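You operate a simulated robot arm through the tools that you are given. There is no shell and no other tool.

You run a simulated two-armed robot. Do the job below in one go: nothing can be reset, and whatever is moved stays where it is left.

## Task
Try the detector, tighten its slack belt into the green band and prove it with an empty run.
Fine: START shows BELT first; the run ends CLEAR; detector off after.

Only the result counts: the job must be done as asked and must still hold three seconds after the hand-in. Knocking over, shifting, dropping, spilling or breaking anything else fails it.

## Robot
Two 7-joint arms with two-finger grippers on one trunk that stands fixed in place. Base frame: the origin is at the foot of the trunk, x ahead of it, y to its left, z up. Readings come in m, rad, newtons and seconds.
The left shoulder is at [0.025, 0.218, 1.255], the right one opposite. With the tool pointing down near the work surface each hand reaches from about 0.1 to 0.74 m from the base axis, measured 20 degrees to its own side. Payload 2.2 kg a hand.
The tool frame of a hand sits at the grasp point between the pads (the TCP): z along the fingers, y along the line on which they close. The tips reach 0.019 m beyond it. The gripper opens to 0.116 m. The gripper's body begins 0.07 m behind the TCP.
Orientation is told as [roll, pitch, yaw] about the base's x, y, z axes, in that order, counted from this pose: with the fingers straight down and closing along the base's y, the tool's x points along the base's -x, its y along +y and its z along -z.

## Interface
- The arms move only by the tool apply_moves. It takes "left_plan", "right_plan" or both (then of equal length, played together; a hand with none holds still); each is a list that holds one entry, the list of rows, each a list of 6 numbers: the shift along the base's x, y, z in m, then the turn, a rotation vector about the base's x, y, z in degrees. In form: [[[x, y, z, wx, wy, wz], ...]]. A call has 1 to 20 rows; each row shifts and turns the commanded pose from where the row before left it. "left_fingers" and "right_fingers" are, for a hand that has rows, the finger opening in m, from 0 to 0.116, set as the call begins (left out, the last holds). Each row takes 0.2 s and may step no farther than 0.05 m and 0.15 rad from the row before; otherwise, or with a gripper value out of range, the whole call is refused. Where a pose cannot be reached the arm comes as near as it can. A force on the tool above 50 N (or 10 N above the force at the start of the call, whichever is more), or a blocked arm, ends the call early, and 0.2 s more pass. Each finger halts on what it meets, pressing with about 23 N; the grip force reading is that of the motor and also rises with nothing between the fingers. The clock runs only during rows and for 0.2 s after the last one: add rows that do not move to give the fingers time. It gives the time, the measured TCP pose, the force on the tool (base axes), the opening and the grip force at its end, in the units of the frame above (readings bear some noise), with the torque about the TCP (base axes, N m) and any sound that the robot's microphone picked up.
- Cameras (640 x 400 px; columns grow to the right, rows downward): "scene" is now at [0.1293, 0.0307, 1.4323]; the picture's right is [0.31, -0.95, 0.00], its down [-0.48, -0.16, -0.86] and it looks along [0.82, 0.26, -0.51] (base axes); focal length 222 px, centre (320, 200). "left" rides on the left gripper at [0.069, 0.015, -0.097] in its tool frame; the picture's right is [-0.22, 0.98, 0.00], its down [-0.76, -0.17, -0.63] and it looks along [-0.62, -0.14, 0.78] (tool axes); focal length 251 px, centre (320, 200). "right" rides on the right gripper at [0.069, -0.015, -0.097] in its tool frame; the picture's right is [0.21, 0.98, 0.00], its down [-0.76, 0.17, -0.63] and it looks along [-0.62, 0.13, 0.78] (tool axes); focal length 251 px, centre (320, 200). There is no depth. A picture from a camera that has moved, and an enlarged one, comes with that camera's place and axes in the base frame and with its lens.
- get_image(camera): a new picture of that camera. The clock stands still meanwhile.
- slide_trunk(by): slides the trunk up (or, below 0, down) by that many m; the arms and the scene camera ride with it, the base frame stays. It gives what a move gives, with no picture.
- turn_head(pan, tilt): turns the head with the scene camera to pan (to the left, within 1.396 rad either way) and tilt (down, from -0.506 to 1.204), counted from straight ahead of the robot. It gives what a move gives.
- enlarge(camera, box): a new picture of the part [left, top, right, bottom] of that camera's present view, enlarged. The clock stands still meanwhile.
- finish_job(): hands the job in; it is judged then, once.

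Places have to be worked out from the pictures, the camera data and where the tool is seen. Open the grippers and draw the arms clear of the work before you hand the job in, unless the task says otherwise.

The tools are called after "Emit:" as a command line: name --argument value ..., lists and objects as JSON in quotes. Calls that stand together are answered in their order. apply_moves: Moves the arms, as the interface text tells. Its arguments: {"type":"object","properties":{"left_plan":{"type":"array","items":{"type":"array","items":{"type":"array","items":{"type":"number"}}}},"left_fingers":{"type":"number"},"right_plan":{"type":"array","items":{"type":"array","items":{"type":"array","items":{"type":"number"}}}},"right_fingers":{"type":"number"}},"required":[]} The other tools are called the same way: slide_trunk (by) slides the trunk up or down; turn_head (pan, tilt) turns the head that bears the scene camera; get_image (camera) takes a picture; enlarge (camera, box) takes an enlarged picture of a part of a camera's view; finish_job () hands the job in.

At the start:

```text
time: 0.0
left_position: [0.4304, 0.5056, 1.3464]
left_tcp_rot: [-0.002, -0.001, 0.0]
left_ft_force: [-1.3, -0.3, 0.3]
left_ft_torque: [0.0, -0.02, 0.02]
left_opening: 0.1163
left_grasp_force: 0.0
right_position: [0.4, 0.0372, 1.2998]
right_tcp_rot: [0.0, 0.0, 0.0]
right_ft_force: [-0.2, -0.3, -0.2]
right_ft_torque: [0.03, -0.01, 0.01]
right_opening: 0.1159
right_grasp_force: 0.1
trunk travel left (down, up): [-0.4, 0.09]
head pan, tilt: [0.311, 0.531]
```

scene: 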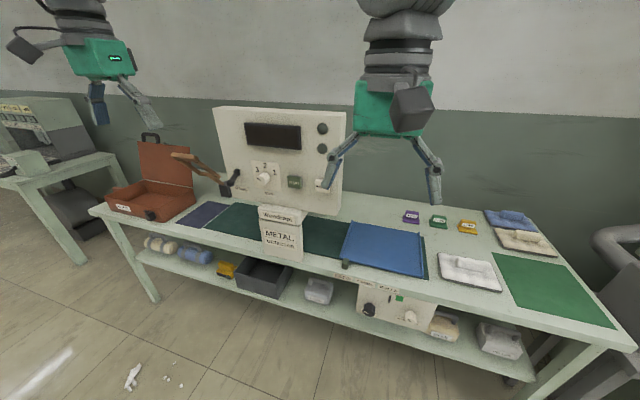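
right: 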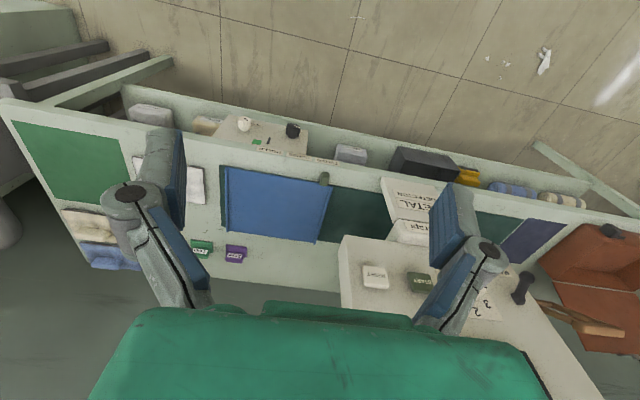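
left: 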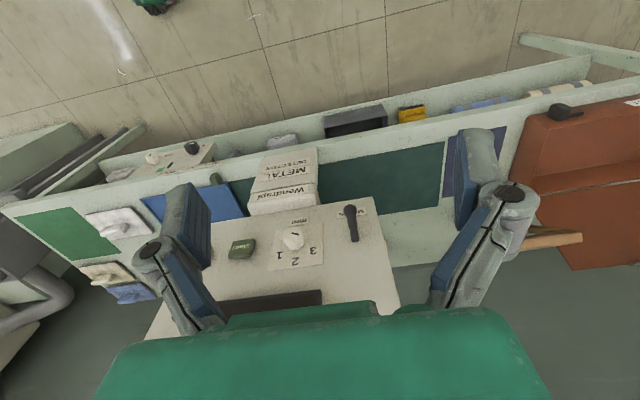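

The scene shows a bench with a detector panel (screen, dial, START button, lever) and a drive box on the lower shelf. I'll enlarge several parts to read the labels.

Emit:
enlarge --camera "scene" --box '[200, 90, 360, 220]'

Emit:
enlarge --camera "scene" --box '[320, 260, 540, 370]'

Emit:
enlarge --camera "scene" --box '[90, 180, 350, 310]'

Emit:
enlarge --camera "scene" --box '[330, 190, 630, 330]'

Emit:
enlarge --camera "left" --box '[200, 130, 420, 320]'

```text
3.08 times, centred on (280, 155) of scene
camera zoom: at [0.1293, 0.0307, 1.4323], right [0.31, -0.95, 0.0], down [-0.48, -0.16, -0.86], along [0.82, 0.26, -0.51], focal length 684 px, centre (443, 338)
```

zoom: 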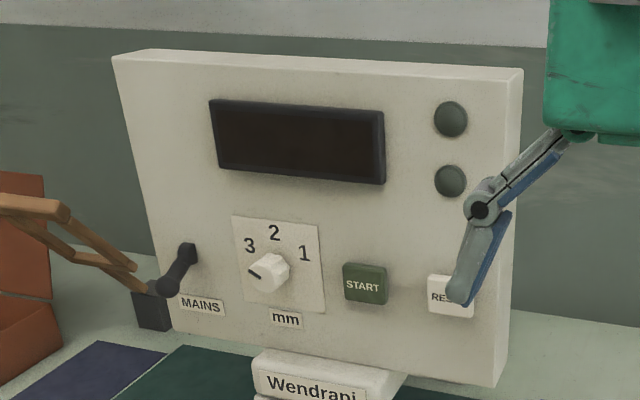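

```text
2.91 times, centred on (430, 315) of scene
camera zoom: at [0.1293, 0.0307, 1.4323], right [0.31, -0.95, 0.0], down [-0.48, -0.16, -0.86], along [0.82, 0.26, -0.51], focal length 647 px, centre (0, -134)
```

zoom: 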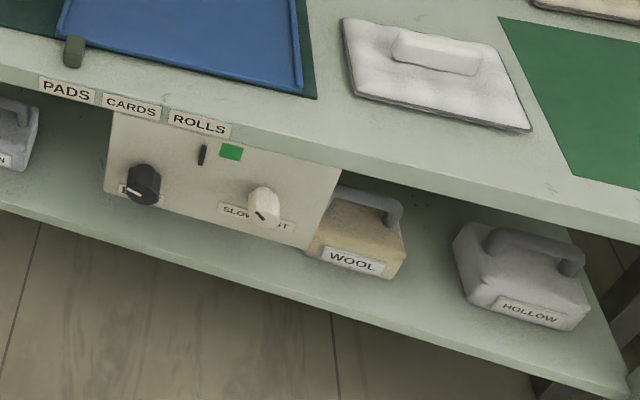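

```text
2.46 times, centred on (220, 245) of scene
camera zoom: at [0.1293, 0.0307, 1.4323], right [0.31, -0.95, 0.0], down [-0.48, -0.16, -0.86], along [0.82, 0.26, -0.51], focal length 547 px, centre (566, 89)
```

zoom: 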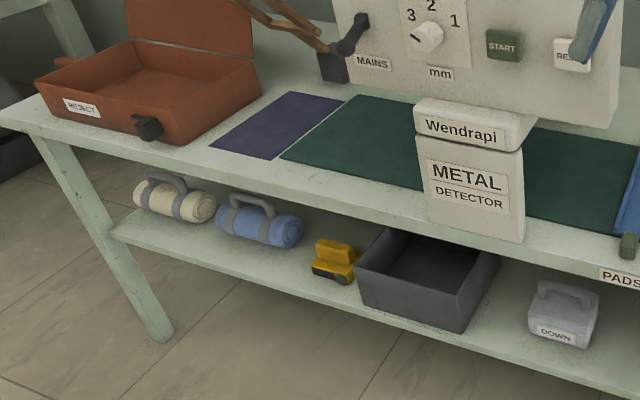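

```text
2.13 times, centred on (480, 260) of scene
camera zoom: at [0.1293, 0.0307, 1.4323], right [0.31, -0.95, 0.0], down [-0.48, -0.16, -0.86], along [0.82, 0.26, -0.51], focal length 474 px, centre (-21, 72)
```

zoom: 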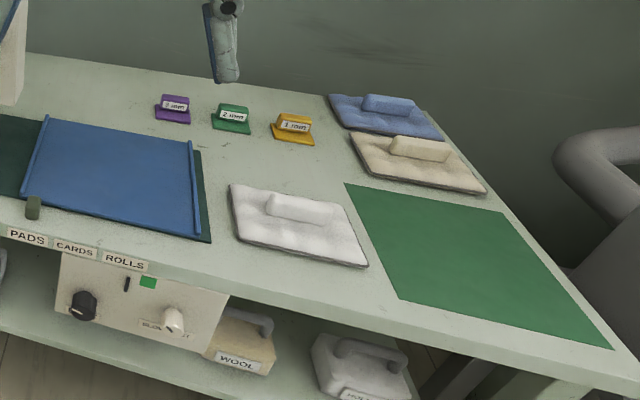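

```text
2.11 times, centred on (310, 225) of left
camera zoom: at [0.36, 0.5217, 1.4439], right [0.22, 0.98, 0.0], down [0.76, -0.17, 0.63], along [0.62, -0.14, -0.77], focal length 529 px, centre (341, 147)
```

zoom: 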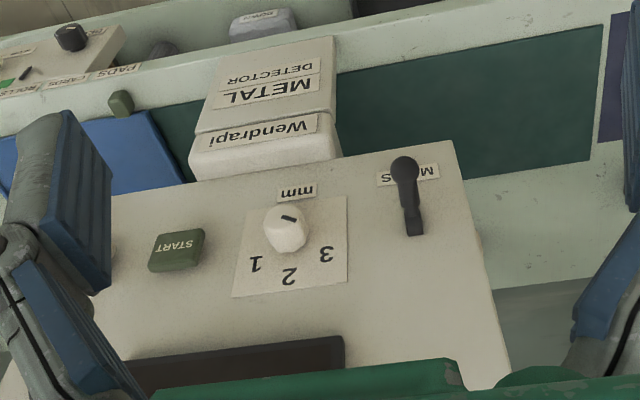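

The lower-shelf box has a black knob, a slot gauge with a green patch and a white knob. I'll enlarge it more to read labels.

Emit:
enlarge --camera "scene" --box '[350, 280, 450, 345]'

Emit:
enlarge --camera "right" --box '[190, 100, 410, 250]'

Emit:
enlarge --camera "scene" --box '[310, 210, 450, 310]'

Emit:
enlarge --camera "scene" --box '[220, 150, 350, 210]'

```text
6.15 times, centred on (400, 312) of scene
camera zoom: at [0.1293, 0.0307, 1.4323], right [0.31, -0.95, 0.0], down [-0.48, -0.16, -0.86], along [0.82, 0.26, -0.51], focal length 1368 px, centre (-172, -492)
```

zoom: 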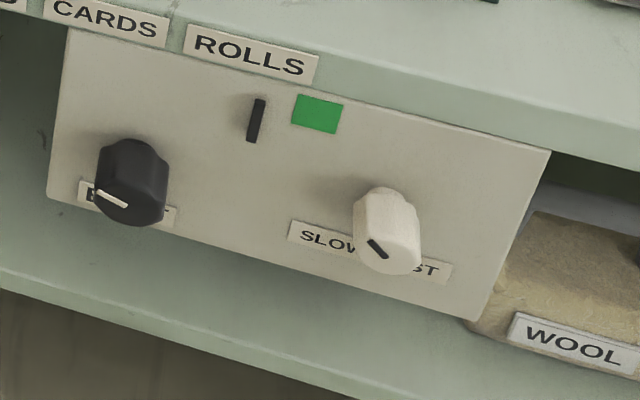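

```text
2.67 times, centred on (300, 175) of right
camera zoom: at [0.3317, 0.0231, 1.3953], right [-0.21, 0.98, 0.0], down [0.76, 0.17, 0.63], along [0.62, 0.13, -0.78], focal length 670 px, centre (373, 267)
```

zoom: 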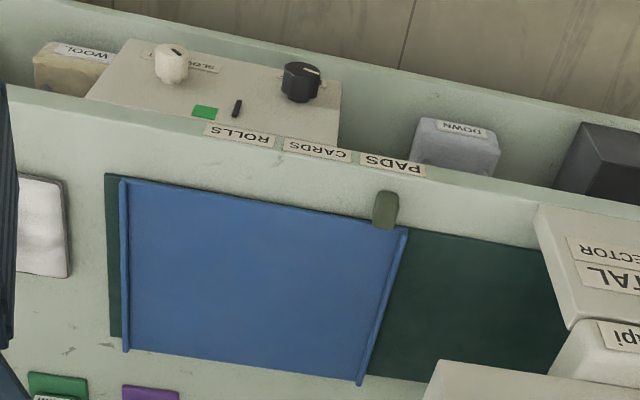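

```text
4.00 times, centred on (380, 260) of scene
camera zoom: at [0.1293, 0.0307, 1.4323], right [0.31, -0.95, 0.0], down [-0.48, -0.16, -0.86], along [0.82, 0.26, -0.51], focal length 889 px, centre (80, -40)
```

zoom: 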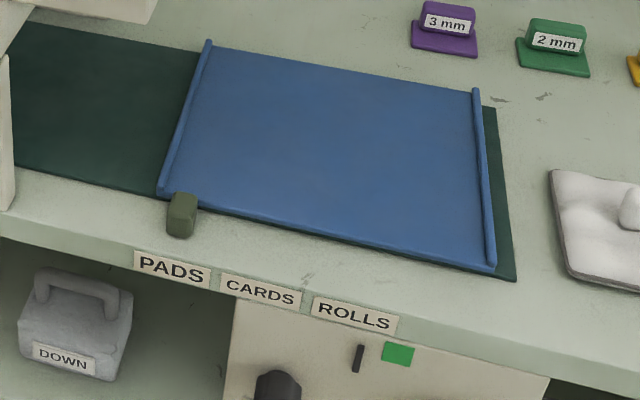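

```text
4.92 times, centred on (285, 180) of scene
camera zoom: at [0.1293, 0.0307, 1.4323], right [0.31, -0.95, 0.0], down [-0.48, -0.16, -0.86], along [0.82, 0.26, -0.51], focal length 1095 px, centre (492, 298)
```

zoom: 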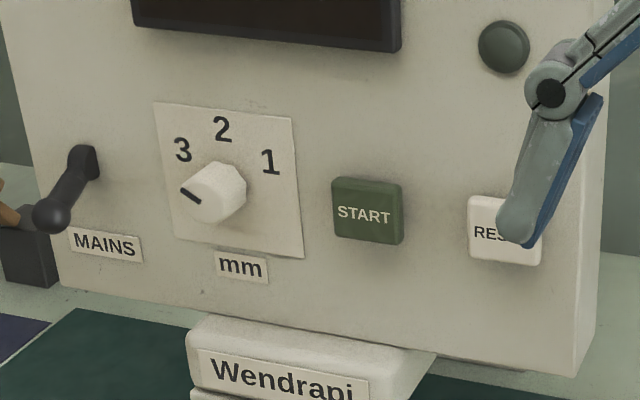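

From the pictures I place START near (0.69, 0.29, 1.13), the MAINS lever ball near (0.66, 0.51, 1.11), and the black belt knob on the lower box near (0.66, 0.01, 0.67). I'll slide the trunk down, which brings the arms (clear of the bench, x<0.45) and camera lower for a more frontal view.

Emit:
slide_trunk --by -0.25

Emit:
turn_head --pan 0.2 --tilt 0.5

Emit:
get_image --camera "scene"

Emit:
get_image --camera "right"

Emit:
get_image --camera "left"

```text
time: 2.6
left_position: [0.4259, 0.505, 1.0993]
left_tcp_rot: [-0.002, -0.001, 0.0]
left_ft_force: [-0.6, 0.9, -0.4]
left_ft_torque: [-0.02, 0.0, -0.02]
left_opening: 0.1158
left_grasp_force: 0.0
right_position: [0.3961, 0.0353, 1.0491]
right_tcp_rot: [0.001, -0.003, 0.0]
right_ft_force: [0.4, -0.1, 0.3]
right_ft_torque: [0.0, 0.01, 0.0]
right_opening: 0.1159
right_grasp_force: 0.1
trunk travel left (down, up): [-0.15, 0.34]
head pan, tilt: [0.311, 0.531]
```

```text
time: 3.2
left_position: [0.4242, 0.5054, 1.0986]
left_tcp_rot: [0.001, -0.003, -0.001]
left_ft_force: [0.3, 0.7, -0.5]
left_ft_torque: [-0.02, 0.0, -0.01]
left_opening: 0.116
left_grasp_force: 0.1
right_position: [0.3958, 0.0363, 1.05]
right_tcp_rot: [-0.002, -0.002, 0.0]
right_ft_force: [0.1, -0.1, 0.9]
right_ft_torque: [0.02, -0.01, -0.01]
right_opening: 0.1162
right_grasp_force: 0.1
trunk travel left (down, up): [-0.15, 0.34]
head pan, tilt: [0.201, 0.499]
```

```text
taken
camera scene: at [0.1316, 0.0206, 1.1851], right [0.2, -0.98, 0.0], down [-0.47, -0.1, -0.88], along [0.86, 0.17, -0.48], focal length 222 px, centre (320, 200)
```

scene: 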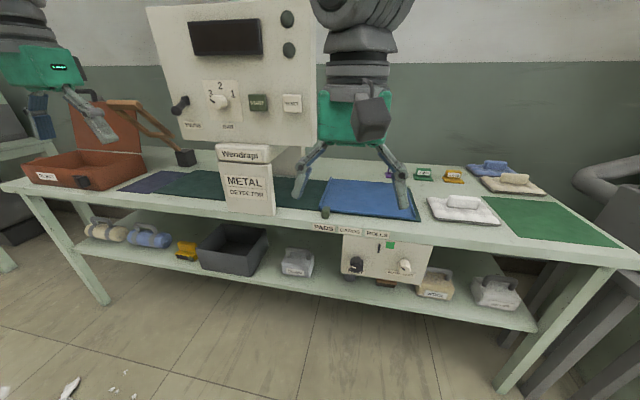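

```text
taken
camera right: at [0.3274, 0.0214, 1.1462], right [-0.21, 0.98, 0.0], down [0.76, 0.17, 0.63], along [0.62, 0.14, -0.77], focal length 251 px, centre (320, 200)
```

right: 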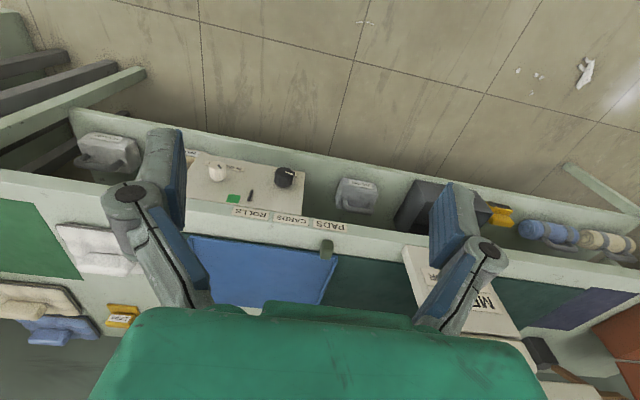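

```text
taken
camera left: at [0.3554, 0.52, 1.1955], right [0.21, 0.98, 0.0], down [0.76, -0.17, 0.63], along [0.62, -0.14, -0.77], focal length 251 px, centre (320, 200)
```

left: 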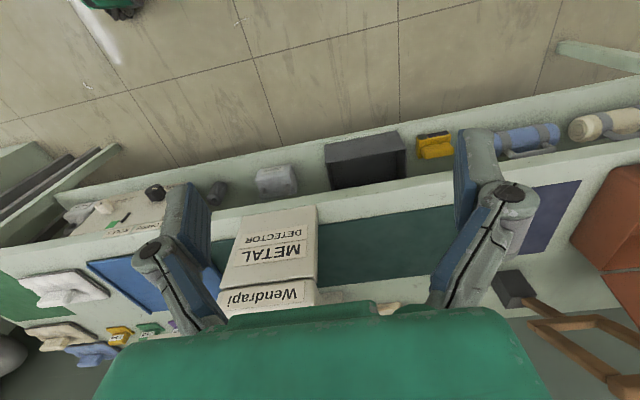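

The view is now more frontal. I'll enlarge the controls on the panel and the box.

Emit:
enlarge --camera "scene" --box '[305, 215, 435, 300]'

Emit:
enlarge --camera "scene" --box '[140, 0, 330, 150]'

Emit:
enlarge --camera "scene" --box '[300, 165, 440, 255]'

Emit:
enlarge --camera "right" --box '[180, 130, 350, 270]'

```text
4.71 times, centred on (370, 258) of scene
camera zoom: at [0.1316, 0.0206, 1.1851], right [0.2, -0.98, 0.0], down [-0.47, -0.1, -0.88], along [0.86, 0.17, -0.48], focal length 1046 px, centre (85, -71)
```

zoom: 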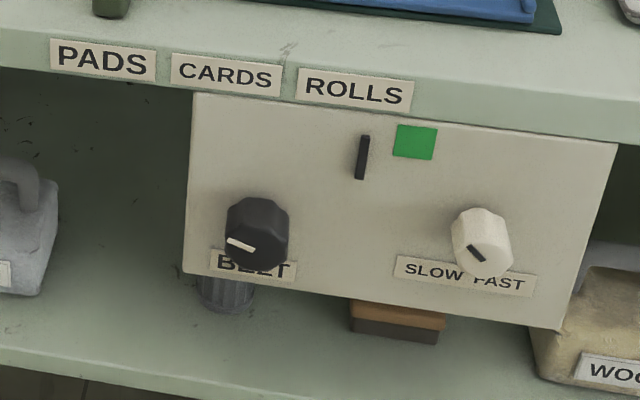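

```text
2.67 times, centred on (235, 75) of scene
camera zoom: at [0.1316, 0.0206, 1.1851], right [0.2, -0.98, 0.0], down [-0.47, -0.1, -0.88], along [0.86, 0.17, -0.48], focal length 593 px, centre (547, 533)
```

zoom: 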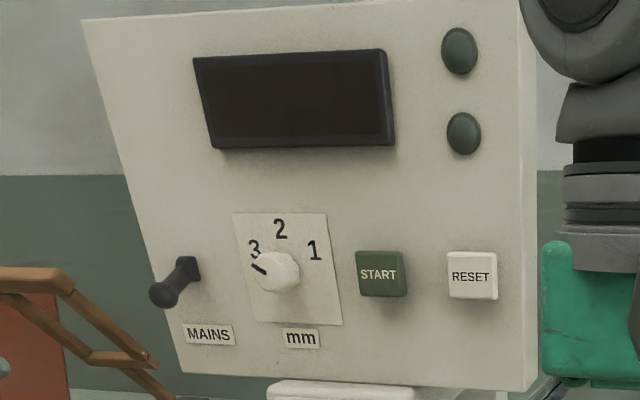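

```text
4.44 times, centred on (370, 210) of scene
camera zoom: at [0.1316, 0.0206, 1.1851], right [0.2, -0.98, 0.0], down [-0.47, -0.1, -0.88], along [0.86, 0.17, -0.48], focal length 988 px, centre (98, 156)
```

zoom: 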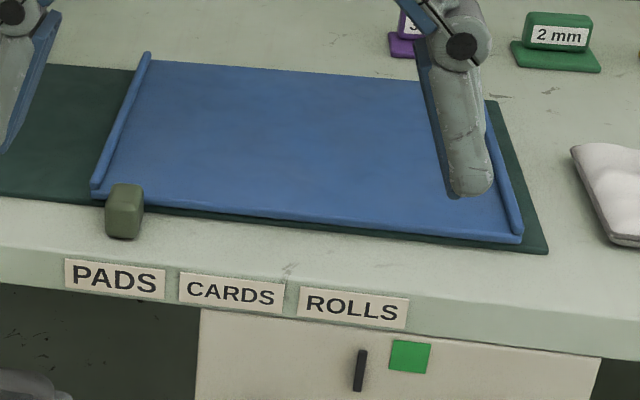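

```text
2.86 times, centred on (265, 200) of right
camera zoom: at [0.3274, 0.0214, 1.1462], right [-0.21, 0.98, 0.0], down [0.76, 0.17, 0.63], along [0.62, 0.14, -0.77], focal length 718 px, centre (477, 200)
```

zoom: 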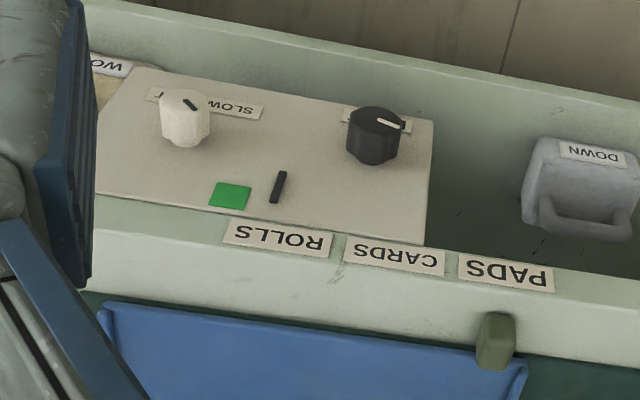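

The box face is a vertical plane at x≈0.689 with the BELT knob axis along x; the panel also faces −x. I'll turn the left hand to point forward (+x) with closed fingers, stopping short of the panel and just below the MAINS lever ball.

Emit:
apply_moves --left_plan '[[[0.012, 0, -0.004, 0, -8.2, 0], [0.012, 0, -0.004, 0, -8.2, 0], [0.012, 0, -0.004, 0, -8.2, 0], [0.012, 0, -0.004, 0, -8.2, 0], [0.012, 0, -0.004, 0, -8.2, 0], [0.012, 0, -0.004, 0, -8.2, 0], [0.012, 0, -0.004, 0, -8.2, 0], [0.012, 0, -0.004, 0, -8.2, 0], [0.012, 0, -0.004, 0, -8.2, 0], [0.012, 0, -0.004, 0, -8.2, 0], [0.012, 0, -0.004, 0, -8, 0], [0, 0, 0, 0, 0, 0]]]' --left_fingers 0

Emit:
get_image --camera "scene"

Emit:
get_image --camera "left"

```text
time: 5.8
left_position: [0.5557, 0.5061, 1.0549]
left_tcp_rot: [-3.023, -1.568, 3.025]
left_ft_force: [-1.0, -0.7, 0.3]
left_ft_torque: [0.04, 0.06, -0.02]
left_opening: 0.0
left_grasp_force: 22.7
right_position: [0.3946, 0.0363, 1.0505]
right_tcp_rot: [0.001, -0.001, -0.001]
right_ft_force: [-0.6, 1.1, -0.3]
right_ft_torque: [-0.01, -0.03, 0.01]
right_opening: 0.116
right_grasp_force: 0.1
trunk travel left (down, up): [-0.15, 0.34]
head pan, tilt: [0.201, 0.499]
```

```text
taken
camera scene: at [0.1311, 0.0218, 1.1852], right [0.2, -0.98, 0.0], down [-0.47, -0.1, -0.88], along [0.86, 0.17, -0.48], focal length 222 px, centre (320, 200)
```

scene: 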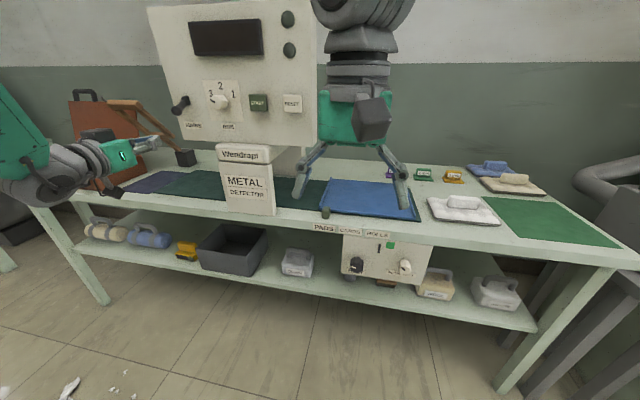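

```text
taken
camera left: at [0.4595, 0.5202, 0.9862], right [0.0, 0.98, 0.21], down [-0.64, -0.17, 0.75], along [0.77, -0.13, 0.62], focal length 251 px, centre (320, 200)
```

left: 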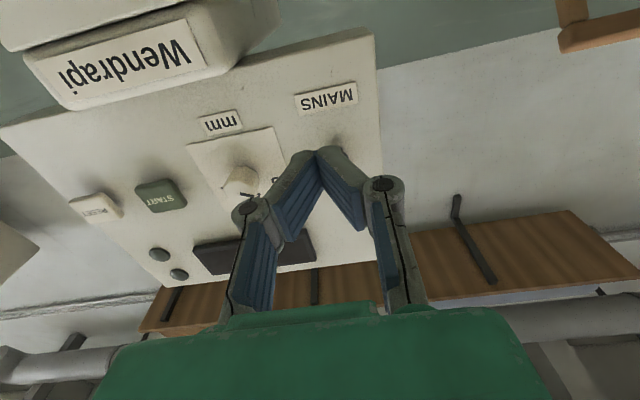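

The left fingers point forward with the tip at about (0.575, 0.506, 1.055), matching the picture. I'll advance under the lever ball to tip x≈0.68, then raise in small steps to lift the lever.

Emit:
apply_moves --left_plan '[[[0.035, 0.001, 0, 0, 0, 0], [0.035, 0.001, 0, 0, 0, 0], [0.03, 0, 0, 0, 0, 0], [0, 0, 0.01, 0, 0, 0], [0, 0, 0.01, 0, 0, 0], [0, 0, 0.01, 0, 0, 0], [0, 0, 0.01, 0, 0, 0], [0, 0, 0, 0, 0, 0]]]'

Emit:
enlarge --camera "scene" --box '[120, 0, 330, 160]'

```text
time: 7.7
left_position: [0.6575, 0.5062, 1.0932]
left_tcp_rot: [-2.556, -1.569, 2.557]
left_ft_force: [0.0, 1.0, -1.1]
left_ft_torque: [-0.04, 0.02, 0.02]
left_opening: 0.0
left_grasp_force: 22.8
right_position: [0.3958, 0.0355, 1.0493]
right_tcp_rot: [0.0, -0.001, 0.001]
right_ft_force: [0.0, -0.2, 0.4]
right_ft_torque: [0.0, 0.01, 0.0]
right_opening: 0.116
right_grasp_force: 0.1
trunk travel left (down, up): [-0.15, 0.34]
head pan, tilt: [0.201, 0.499]
```

```text
2.50 times, centred on (225, 80) of scene
camera zoom: at [0.1324, 0.0212, 1.185], right [0.2, -0.98, 0.0], down [-0.47, -0.1, -0.88], along [0.86, 0.17, -0.48], focal length 556 px, centre (558, 500)
```

zoom: 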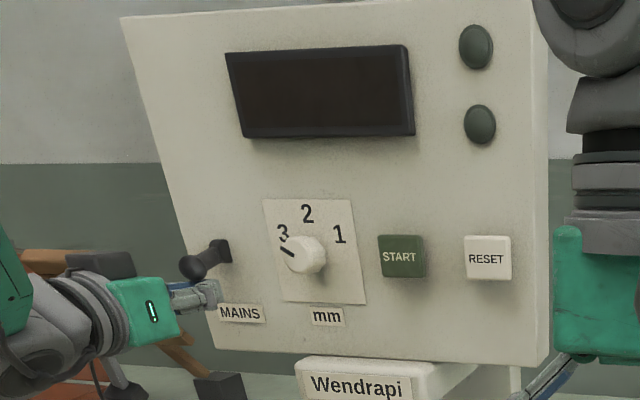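

The fingers sit right under the ball, and it may have just started to rise. I'll keep raising.

Emit:
apply_moves --left_plan '[[[0, 0, 0.01, 0, 0, 0], [0, 0, 0.01, 0, 0, 0], [0, 0, 0.01, 0, 0, 0], [0, 0, 0.01, 0, 0, 0], [0, 0, 0.005, 0, 0, 0], [0, 0, 0, 0, 0, 0]]]'

Emit:
enlarge --camera "scene" --box '[120, 0, 330, 160]'

```text
time: 8.8
left_position: [0.6536, 0.5057, 1.1243]
left_tcp_rot: [-0.247, -1.545, 0.251]
left_ft_force: [-0.2, 1.8, -10.6]
left_ft_torque: [-0.04, 0.21, 0.03]
left_opening: 0.0002
left_grasp_force: 22.1
right_position: [0.3925, 0.0358, 1.0511]
right_tcp_rot: [0.0, -0.003, 0.0]
right_ft_force: [-1.4, 0.6, 0.0]
right_ft_torque: [0.0, -0.03, -0.02]
right_opening: 0.1161
right_grasp_force: 0.2
trunk travel left (down, up): [-0.15, 0.34]
head pan, tilt: [0.201, 0.499]
stopped in row 5 (left hand): the force on the tool passed its limit at 56 N (the readings are from after the stop); the commanded pose is now the measured one
```

```text
2.50 times, centred on (225, 80) of scene
camera zoom: at [0.1332, 0.0225, 1.1851], right [0.2, -0.98, 0.0], down [-0.47, -0.1, -0.88], along [0.86, 0.17, -0.48], focal length 556 px, centre (558, 500)
```

zoom: 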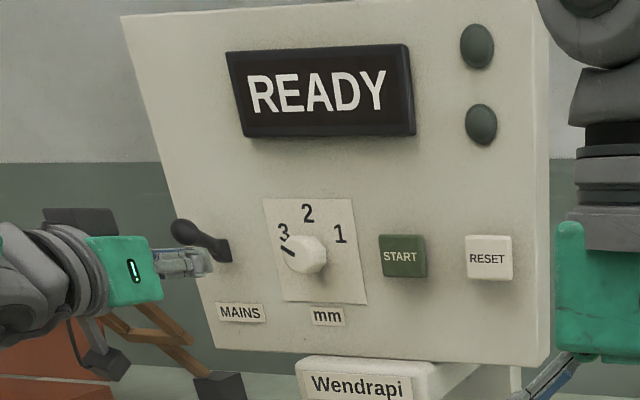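

The screen reads READY: mains is on and the lever is up against its stop. I'll ease off, back out and line up in front of START at y≈0.293, z≈1.133.

Emit:
apply_moves --left_plan '[[[-0.01, 0, -0.008, 0, 0, 0], [-0.035, 0, 0, 0, 0, 0], [-0.04, 0, 0, 0, 0, 0], [0, -0.0426, 0.003, 0, 0, 0], [0, -0.0426, 0.003, 0, 0, 0], [0, -0.0426, 0.004, 0, 0, 0], [0, -0.0426, 0.004, 0, 0, 0], [0, -0.0426, 0.003, 0, 0, 0], [0, 0, 0, 0, 0, 0]]]'

Emit:
get_image --camera "scene"

Emit:
get_image --camera "left"

```text
time: 10.8
left_position: [0.566, 0.2925, 1.142]
left_tcp_rot: [-0.372, -1.548, 0.367]
left_ft_force: [0.0, 0.0, -0.2]
left_ft_torque: [-0.02, 0.02, 0.03]
left_opening: 0.0001
left_grasp_force: 23.0
left hand out of reach, approached as far as the arm can: row 8
right_position: [0.3926, 0.0319, 1.0513]
right_tcp_rot: [0.003, -0.006, 0.0]
right_ft_force: [-0.5, -0.9, 0.3]
right_ft_torque: [-0.01, -0.02, 0.01]
right_opening: 0.1161
right_grasp_force: 0.1
trunk travel left (down, up): [-0.15, 0.34]
head pan, tilt: [0.201, 0.499]
```

```text
taken
camera scene: at [0.1315, 0.0165, 1.1852], right [0.2, -0.98, 0.0], down [-0.47, -0.09, -0.88], along [0.86, 0.17, -0.48], focal length 222 px, centre (320, 200)
```

scene: 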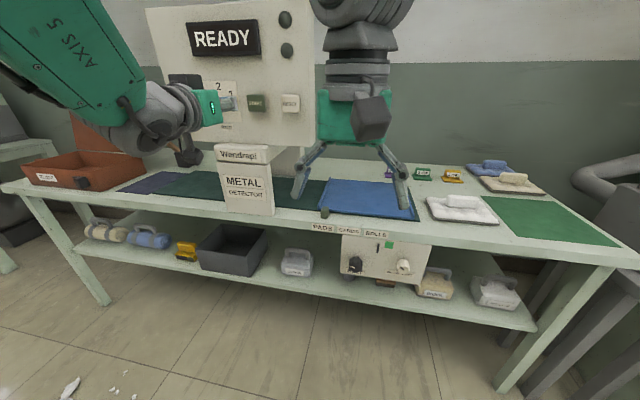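

```text
taken
camera left: at [0.4678, 0.3079, 1.075], right [0.01, 0.98, 0.21], down [-0.62, -0.16, 0.77], along [0.79, -0.13, 0.6], focal length 251 px, centre (320, 200)
```

left: 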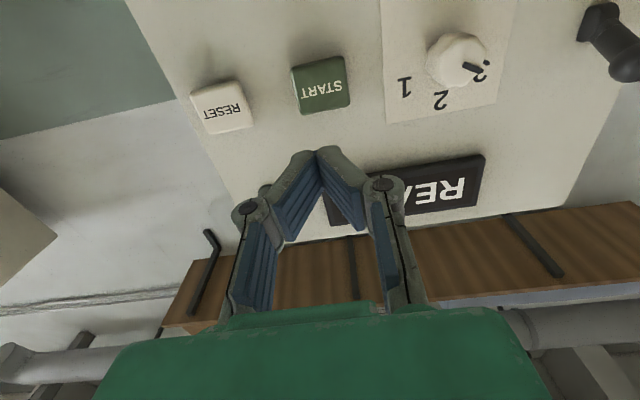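

The left camera places START at about (0.694, 0.296, 1.130); the TCP is at z 1.142, so I lower 1 cm and advance to just short of the button.

Emit:
apply_moves --left_plan '[[[0.03, 0.002, -0.01, 0, 0, 0], [0.03, 0, 0, 0, 0, 0], [0.025, 0, 0, 0, 0, 0], [0, 0, 0, 0, 0, 0]]]'

Emit:
get_image --camera "left"

Emit:
enlarge --camera "scene" --box '[120, 0, 330, 160]'

```text
time: 11.8
left_position: [0.6503, 0.3097, 1.143]
left_tcp_rot: [-1.269, -1.543, 1.272]
left_ft_force: [-0.2, 0.0, 0.5]
left_ft_torque: [0.0, 0.01, -0.03]
left_opening: 0.0002
left_grasp_force: 23.1
left hand out of reach, approached as far as the arm can: row 1
right_position: [0.393, 0.0334, 1.0513]
right_tcp_rot: [0.001, -0.005, 0.0]
right_ft_force: [-0.3, 0.2, -0.4]
right_ft_torque: [0.02, -0.03, 0.0]
right_opening: 0.1161
right_grasp_force: 0.0
trunk travel left (down, up): [-0.15, 0.34]
head pan, tilt: [0.201, 0.499]
```

```text
taken
camera left: at [0.5519, 0.3235, 1.074], right [0.0, 0.98, 0.19], down [-0.63, -0.15, 0.77], along [0.78, -0.12, 0.61], focal length 251 px, centre (320, 200)
```

left: 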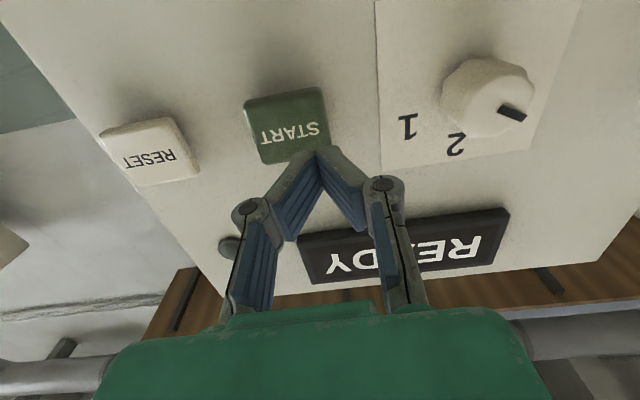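

```text
2.50 times, centred on (225, 80) of scene
camera zoom: at [0.1316, 0.0172, 1.1845], right [0.18, -0.98, 0.0], down [-0.48, -0.09, -0.87], along [0.86, 0.16, -0.49], focal length 556 px, centre (558, 500)
```

zoom: 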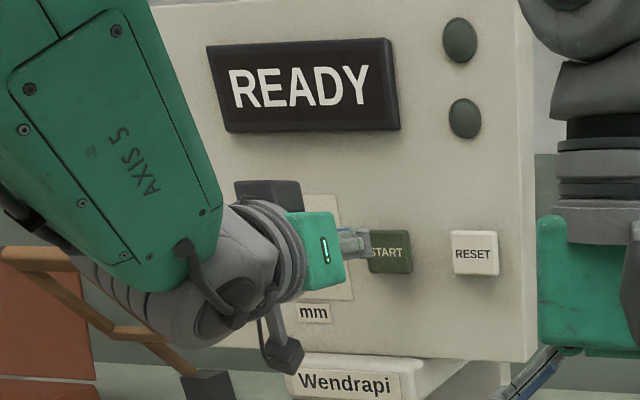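

START sits about 1.5 cm right of and 1.5 cm below the fingertips. I'll correct that at this standoff before pressing.

Emit:
apply_moves --left_plan '[[[0, -0.008, -0.008, 0, 0, 0], [0, -0.008, -0.008, 0, 0, 0], [0, 0, 0, 0, 0, 0]]]'

Emit:
get_image --camera "left"

```text
time: 12.6
left_position: [0.6518, 0.3124, 1.1372]
left_tcp_rot: [-1.06, -1.54, 1.066]
left_ft_force: [-1.1, -0.3, -0.3]
left_ft_torque: [-0.03, 0.01, 0.02]
left_opening: 0.0
left_grasp_force: 22.4
left hand out of reach, approached as far as the arm can: row 1, 2
right_position: [0.3917, 0.0346, 1.0502]
right_tcp_rot: [0.002, -0.006, -0.001]
right_ft_force: [-0.5, -0.4, 0.0]
right_ft_torque: [0.01, 0.01, 0.0]
right_opening: 0.1161
right_grasp_force: 0.1
trunk travel left (down, up): [-0.15, 0.34]
head pan, tilt: [0.201, 0.499]
```

```text
taken
camera left: at [0.5522, 0.3253, 1.0693], right [0.0, 0.98, 0.19], down [-0.62, -0.15, 0.77], along [0.78, -0.11, 0.61], focal length 251 px, centre (320, 200)
```

left: 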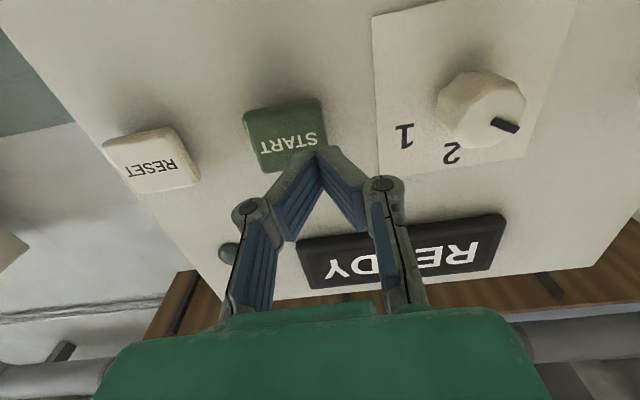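

The arm is at a joint limit with this exact orientation. I'll back off slightly and yaw the hand so it points a bit toward −y, which puts the wrist further left.

Emit:
apply_moves --left_plan '[[[-0.02, 0, 0, 0, 0, -8], [0, 0, 0, 0, 0, -8], [0, -0.008, -0.003, 0, 0, -4], [0, -0.009, -0.004, 0, 0, 0], [0, 0, 0, 0, 0, 0]]]'

Emit:
get_image --camera "left"

Emit:
get_image --camera "scene"

```text
time: 13.8
left_position: [0.6344, 0.2835, 1.1253]
left_tcp_rot: [-0.153, -1.551, -0.199]
left_ft_force: [-0.6, -0.1, 0.3]
left_ft_torque: [-0.02, -0.02, -0.01]
left_opening: 0.0
left_grasp_force: 23.1
right_position: [0.3924, 0.033, 1.0503]
right_tcp_rot: [0.004, -0.003, 0.0]
right_ft_force: [-0.1, 0.3, 0.6]
right_ft_torque: [-0.01, -0.01, -0.01]
right_opening: 0.1157
right_grasp_force: 0.1
trunk travel left (down, up): [-0.15, 0.34]
head pan, tilt: [0.201, 0.499]
```

```text
taken
camera left: at [0.5448, 0.3321, 1.0585], right [0.34, 0.92, 0.21], down [-0.64, 0.06, 0.77], along [0.69, -0.39, 0.6], focal length 251 px, centre (320, 200)
```

left: 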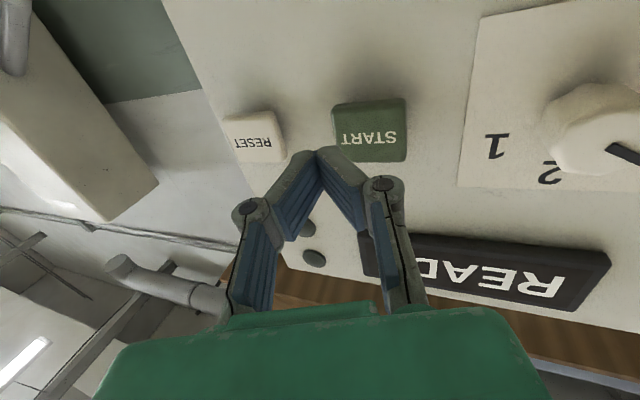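

```text
taken
camera scene: at [0.1318, 0.0179, 1.1852], right [0.2, -0.98, 0.0], down [-0.47, -0.1, -0.88], along [0.86, 0.17, -0.48], focal length 222 px, centre (320, 200)
```

scene: 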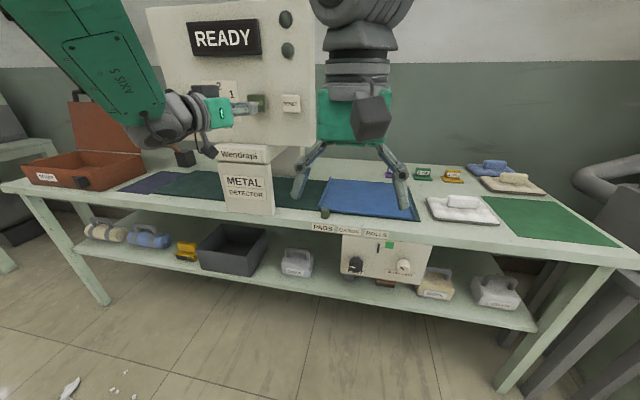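

Now reachable: tip is near (0.652, 0.277, 1.125) and START's centre near y 0.295. I'll shift +1.6 cm in y while advancing, then press in 5 mm steps.

Emit:
apply_moves --left_plan '[[[0.01, 0.008, 0.001, 0, 0, 0], [0.015, 0.008, 0.001, 0, 0, 0], [0.005, 0, 0, 0, 0, 0], [0.005, 0, 0, 0, 0, 0], [0.004, 0, 0, 0, 0, 0], [0, 0, 0, 0, 0, 0]]]'

Emit:
get_image --camera "scene"

Emit:
get_image --camera "left"

```text
time: 15.2
left_position: [0.6718, 0.303, 1.1272]
left_tcp_rot: [-0.205, -1.551, -0.144]
left_ft_force: [-1.5, -0.3, -0.1]
left_ft_torque: [0.02, -0.01, 0.01]
left_opening: 0.0
left_grasp_force: 23.3
right_position: [0.3907, 0.0346, 1.052]
right_tcp_rot: [0.002, -0.006, -0.001]
right_ft_force: [-1.0, -0.2, -0.7]
right_ft_torque: [-0.03, 0.0, 0.03]
right_opening: 0.116
right_grasp_force: 0.1
trunk travel left (down, up): [-0.15, 0.34]
head pan, tilt: [0.201, 0.499]
```

```text
taken
camera scene: at [0.1318, 0.0195, 1.1851], right [0.2, -0.98, 0.0], down [-0.47, -0.1, -0.88], along [0.86, 0.17, -0.48], focal length 222 px, centre (320, 200)
```

scene: 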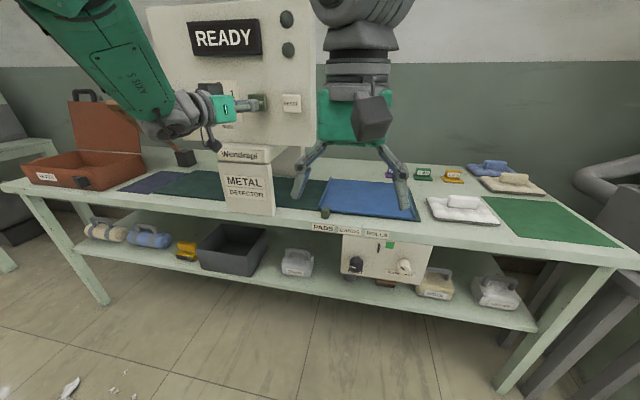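

```text
taken
camera left: at [0.5837, 0.349, 1.06], right [0.34, 0.92, 0.21], down [-0.64, 0.06, 0.77], along [0.69, -0.39, 0.6], focal length 251 px, centre (320, 200)
```

left: 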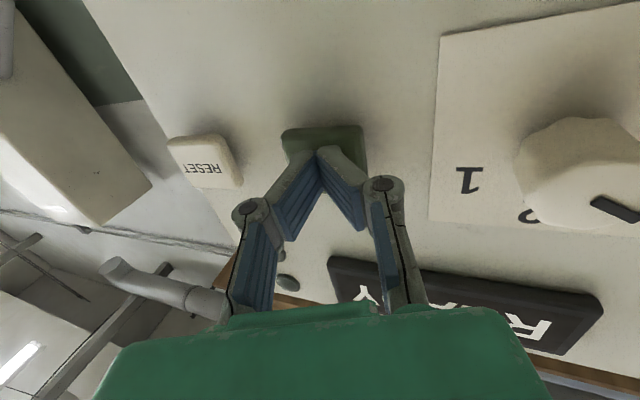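

Fingers are right on START's face with no press yet (about 1.5 N). I'll push forward in 3 mm steps.

Emit:
apply_moves --left_plan '[[[0.003, 0, 0, 0, 0, 0], [0.003, 0, 0, 0, 0, 0], [0.003, 0, 0, 0, 0, 0], [0.003, 0, 0, 0, 0, 0]]]'

Emit:
get_image --camera "scene"

```text
time: 16.2
left_position: [0.6806, 0.3015, 1.1263]
left_tcp_rot: [-0.23, -1.55, -0.119]
left_ft_force: [-24.3, -0.8, -5.1]
left_ft_torque: [-0.01, 0.06, 0.01]
left_opening: 0.0
left_grasp_force: 23.0
right_position: [0.3894, 0.0341, 1.0528]
right_tcp_rot: [0.001, -0.005, 0.0]
right_ft_force: [-1.2, -1.0, 0.2]
right_ft_torque: [0.01, 0.03, -0.01]
right_opening: 0.1161
right_grasp_force: 0.0
trunk travel left (down, up): [-0.15, 0.34]
head pan, tilt: [0.201, 0.499]
heard: click
```

```text
taken
camera scene: at [0.1273, 0.0199, 1.1855], right [0.2, -0.98, 0.0], down [-0.47, -0.1, -0.88], along [0.86, 0.17, -0.48], focal length 222 px, centre (320, 200)
```

scene: 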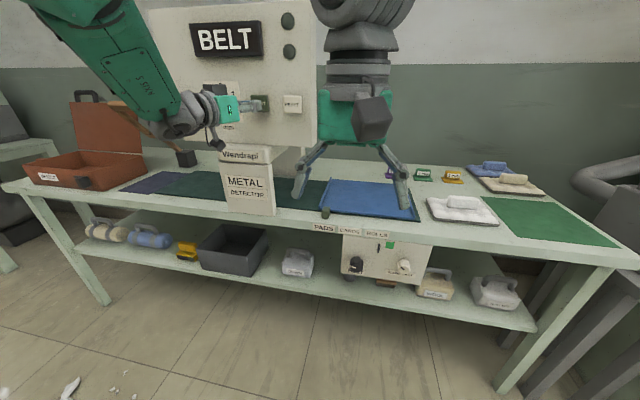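

The display shows BELT as required. I'll draw the left hand back 4 cm, and swing the right hand to point forward in front of the BELT knob at about (0.55, 0.006, 0.67).

Emit:
apply_moves --left_plan '[[[-0.02, 0, 0, 0, 0, 0], [-0.02, 0, 0, 0, 0, 0], [0, 0, 0, 0, 0, 0], [0, 0, 0, 0, 0, 0], [0, 0, 0, 0, 0, 0], [0, 0, 0, 0, 0, 0], [0, 0, 0, 0, 0, 0], [0, 0, 0, 0, 0, 0], [0, 0, 0, 0, 0, 0], [0, 0, 0, 0, 0, 0], [0, 0, 0, 0, 0, 0], [0, 0, 0, 0, 0, 0]]]' --right_plan '[[[0.01, -0.002, -0.03, 0, -7.5, 0], [0.01, -0.002, -0.03, 0, -7.5, 0], [0.01, -0.002, -0.03, 0, -7.5, 0], [0.01, -0.002, -0.03, 0, -7.5, 0], [0.01, -0.002, -0.03, 0, -7.5, 0], [0.01, -0.002, -0.03, 0, -7.5, 0], [0.01, -0.003, -0.03, 0, -7.5, 0], [0.01, -0.003, -0.03, 0, -7.5, 0], [0.01, -0.003, -0.03, 0, -7.5, 0], [0.01, -0.003, -0.03, 0, -7.5, 0], [0.01, -0.003, -0.03, 0, -7.5, 0], [0.01, -0.002, -0.03, 0, -7.5, 0]]]' --right_fingers 0.09

Emit:
get_image --camera "scene"

Emit:
get_image --camera "right"

```text
time: 18.8
left_position: [0.6437, 0.3001, 1.1258]
left_tcp_rot: [-0.166, -1.551, -0.182]
left_ft_force: [-0.2, -0.1, -0.4]
left_ft_torque: [0.0, 0.02, 0.01]
left_opening: 0.0001
left_grasp_force: 23.1
right_position: [0.5118, 0.0062, 0.6913]
right_tcp_rot: [-3.016, -1.563, 3.02]
right_ft_force: [0.1, 0.5, 0.8]
right_ft_torque: [0.02, -0.02, 0.03]
right_opening: 0.09
right_grasp_force: 0.1
trunk travel left (down, up): [-0.15, 0.34]
head pan, tilt: [0.201, 0.499]
```

```text
taken
camera scene: at [0.1333, 0.0188, 1.1849], right [0.2, -0.98, 0.0], down [-0.47, -0.1, -0.88], along [0.86, 0.17, -0.48], focal length 222 px, centre (320, 200)
```

scene: 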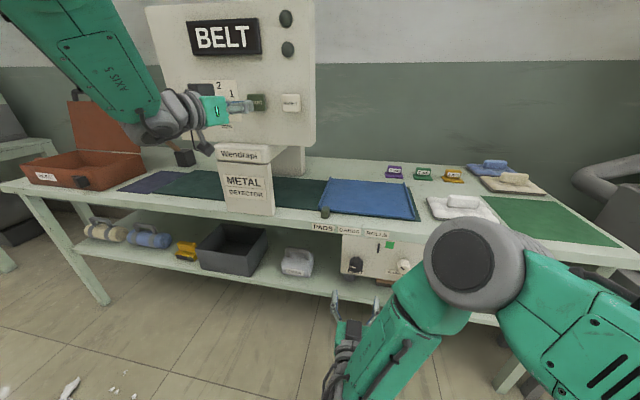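

```text
taken
camera right: at [0.417, -0.0099, 0.6216], right [0.0, 0.98, -0.22], down [-0.64, 0.16, 0.75], along [0.77, 0.14, 0.62], focal length 251 px, centre (320, 200)
```

right: 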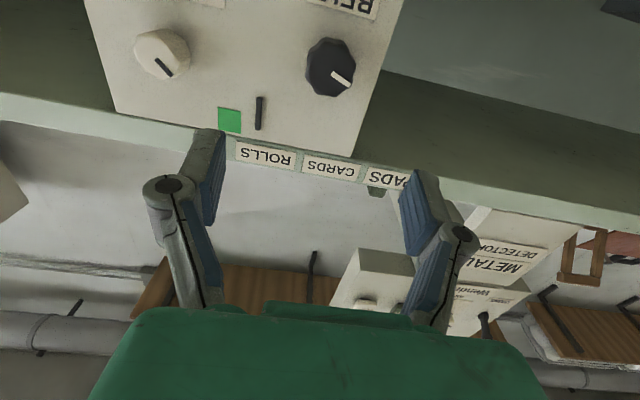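

The wrist view puts the knob's centre at about y 0.009, z 0.668, with the needle left of the green band. I'll line up and advance partway.

Emit:
apply_moves --right_plan '[[[0.02, 0.001, -0.008, 0, 0, 0], [0.02, 0.001, -0.008, 0, 0, 0], [0.02, 0.001, -0.007, 0, 0, 0], [0.02, 0, 0, 0, 0, 0], [0, 0, 0, 0, 0, 0]]]'

Emit:
get_image --camera "right"

Emit:
enlarge --camera "scene" --box '[300, 210, 440, 300]'

```text
time: 20.0
left_position: [0.6429, 0.3015, 1.1265]
left_tcp_rot: [-0.205, -1.552, -0.142]
left_ft_force: [-0.6, -1.0, -0.1]
left_ft_torque: [0.01, -0.03, 0.0]
left_opening: 0.0
left_grasp_force: 23.5
right_position: [0.5909, 0.0085, 0.6679]
right_tcp_rot: [-2.854, -1.565, 2.86]
right_ft_force: [0.3, -0.4, -0.8]
right_ft_torque: [-0.01, 0.01, 0.01]
right_opening: 0.09
right_grasp_force: 0.1
trunk travel left (down, up): [-0.15, 0.34]
head pan, tilt: [0.201, 0.499]
```

```text
taken
camera right: at [0.4961, -0.0071, 0.5985], right [0.0, 0.98, -0.22], down [-0.64, 0.17, 0.75], along [0.77, 0.14, 0.62], focal length 251 px, centre (320, 200)
```

right: 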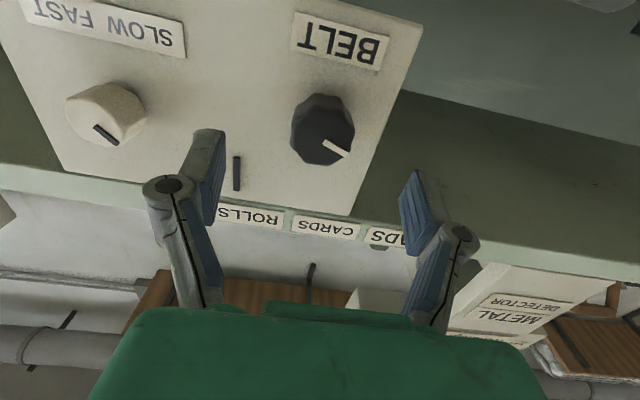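

```text
4.44 times, centred on (370, 255) of scene
camera zoom: at [0.1326, 0.0201, 1.185], right [0.2, -0.98, 0.0], down [-0.47, -0.1, -0.88], along [0.86, 0.17, -0.48], focal length 988 px, centre (98, -44)
```

zoom: 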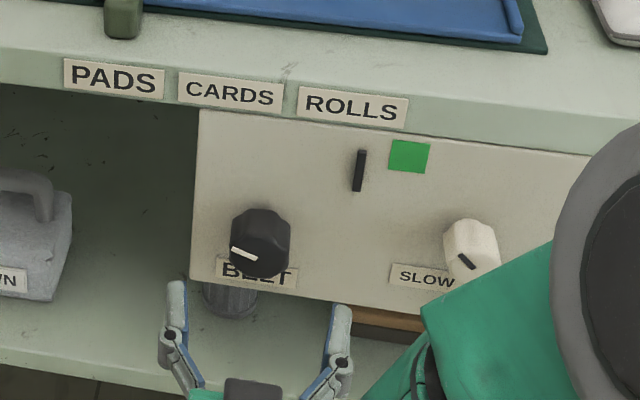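

Alignment is good (knob centre about y 0.011, z 0.669). I'll advance so the fingers straddle the knob, stopping about 1 cm short of the face, then close.

Emit:
apply_moves --right_plan '[[[0.02, 0.002, 0.001, 0, 0, 0], [0.02, 0, 0, 0, 0, 0], [0.015, 0, 0, 0, 0, 0], [0.012, 0, 0, 0, 0, 0], [0, 0, 0, 0, 0, 0]]]'

Emit:
get_image --camera "right"

Emit:
enlarge --camera "scene" --box '[300, 210, 440, 300]'

```text
time: 21.2
left_position: [0.6424, 0.3024, 1.1266]
left_tcp_rot: [-0.214, -1.551, -0.134]
left_ft_force: [0.3, 0.0, -0.5]
left_ft_torque: [-0.03, -0.01, 0.0]
left_opening: 0.0
left_grasp_force: 23.2
right_position: [0.659, 0.0106, 0.6685]
right_tcp_rot: [-2.877, -1.566, 2.879]
right_ft_force: [0.0, 1.3, -0.2]
right_ft_torque: [0.03, -0.03, 0.01]
right_opening: 0.0899
right_grasp_force: 0.0
trunk travel left (down, up): [-0.15, 0.34]
head pan, tilt: [0.201, 0.499]
```

```text
taken
camera right: at [0.5631, -0.0046, 0.5996], right [0.0, 0.98, -0.22], down [-0.64, 0.17, 0.75], along [0.77, 0.14, 0.62], focal length 251 px, centre (320, 200)
```

right: 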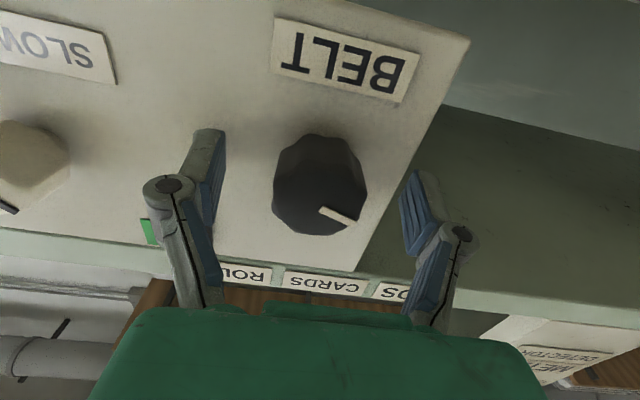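

```text
4.44 times, centred on (370, 255) of scene
camera zoom: at [0.1328, 0.02, 1.185], right [0.2, -0.98, 0.0], down [-0.47, -0.1, -0.88], along [0.86, 0.17, -0.48], focal length 988 px, centre (98, -44)
```

zoom: 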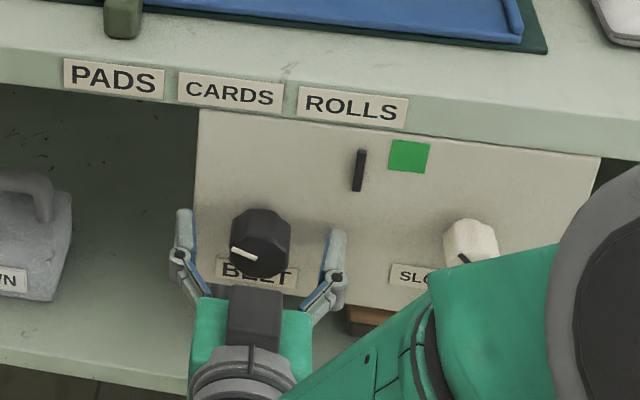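

The knob sits centred at the TCP. I'll close the fingers on it and hold still for a moment.

Emit:
apply_moves --right_plan '[[[0, 0, 0, 0, 0, 0], [0, 0, 0, 0, 0, 0], [0, 0, 0, 0, 0, 0]]]' --right_fingers 0.02

Emit:
get_image --camera "right"

```text
time: 22.0
left_position: [0.6434, 0.3016, 1.1265]
left_tcp_rot: [-0.196, -1.552, -0.15]
left_ft_force: [-0.7, 0.6, 0.0]
left_ft_torque: [-0.02, 0.01, -0.02]
left_opening: 0.0
left_grasp_force: 22.8
right_position: [0.6583, 0.0099, 0.67]
right_tcp_rot: [-2.942, -1.566, 2.945]
right_ft_force: [1.3, -3.3, -0.1]
right_ft_torque: [-0.01, -0.06, -0.16]
right_opening: 0.0423
right_grasp_force: 45.1
trunk travel left (down, up): [-0.15, 0.34]
head pan, tilt: [0.201, 0.499]
```

```text
taken
camera right: at [0.5631, -0.0051, 0.5995], right [0.0, 0.98, -0.22], down [-0.64, 0.17, 0.75], along [0.77, 0.14, 0.62], focal length 251 px, centre (320, 200)
```

right: 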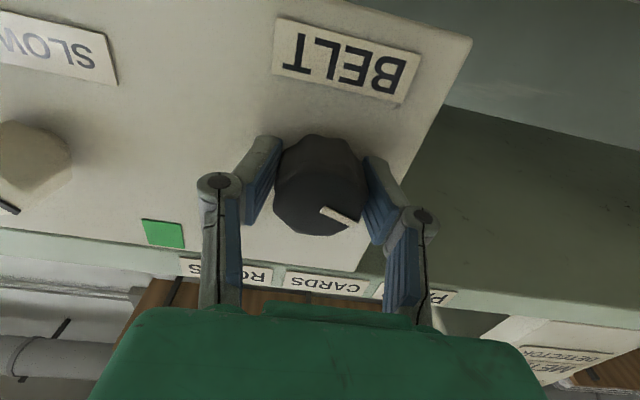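

The knob is gripped (42 mm, 45 N). I'll turn it clockwise (about +x) by 24° and watch the needle.

Emit:
apply_moves --right_plan '[[[0, 0, 0, 6, 0, 0], [0, 0, 0, 6, 0, 0], [0, 0, 0, 6, 0, 0], [0, 0, 0, 6, 0, 0], [0, 0, 0, 0, 0, 0]]]'

Emit:
get_image --camera "right"

Emit:
enlarge --camera "scene" --box '[300, 210, 440, 300]'

```text
time: 23.4
left_position: [0.6388, 0.3067, 1.1293]
left_tcp_rot: [-0.252, -1.556, -0.093]
left_ft_force: [0.0, 0.1, 0.6]
left_ft_torque: [-0.01, 0.0, 0.0]
left_opening: 0.0
left_grasp_force: 22.8
right_position: [0.66, 0.0104, 0.6697]
right_tcp_rot: [1.558, -1.164, -1.597]
right_ft_force: [-11.3, -47.1, -3.5]
right_ft_torque: [0.65, -0.01, 0.81]
right_opening: 0.0422
right_grasp_force: 44.5
right hand out of reach, approached as far as the arm can: row 4
trunk travel left (down, up): [-0.15, 0.34]
head pan, tilt: [0.201, 0.499]
stopped in row 5 (right hand): the force on the tool passed its limit at 56 N (the readings are from after the stop); the commanded pose is now the measured one
```

```text
taken
camera right: at [0.5644, 0.0285, 0.6], right [0.04, 0.98, 0.19], down [-0.63, -0.12, 0.76], along [0.77, -0.15, 0.62], focal length 251 px, centre (320, 200)
```

right: 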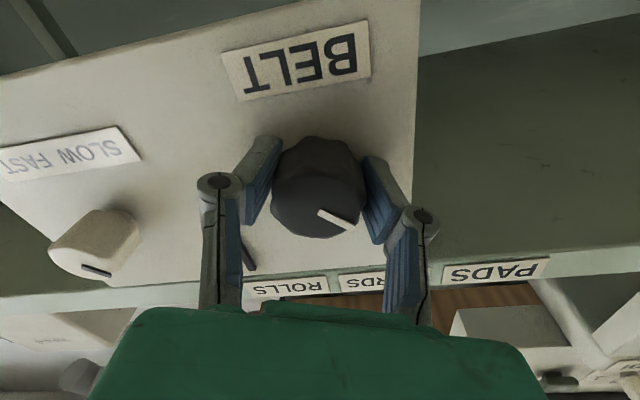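

```text
4.44 times, centred on (370, 255) of scene
camera zoom: at [0.1316, 0.013, 1.1853], right [0.2, -0.98, -0.01], down [-0.47, -0.09, -0.88], along [0.86, 0.18, -0.48], focal length 988 px, centre (98, -44)
```

zoom: 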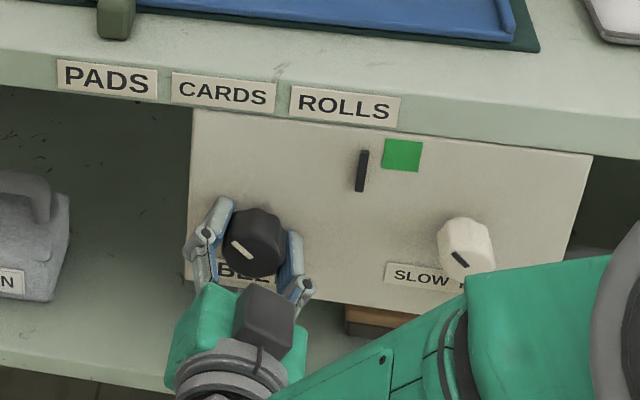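

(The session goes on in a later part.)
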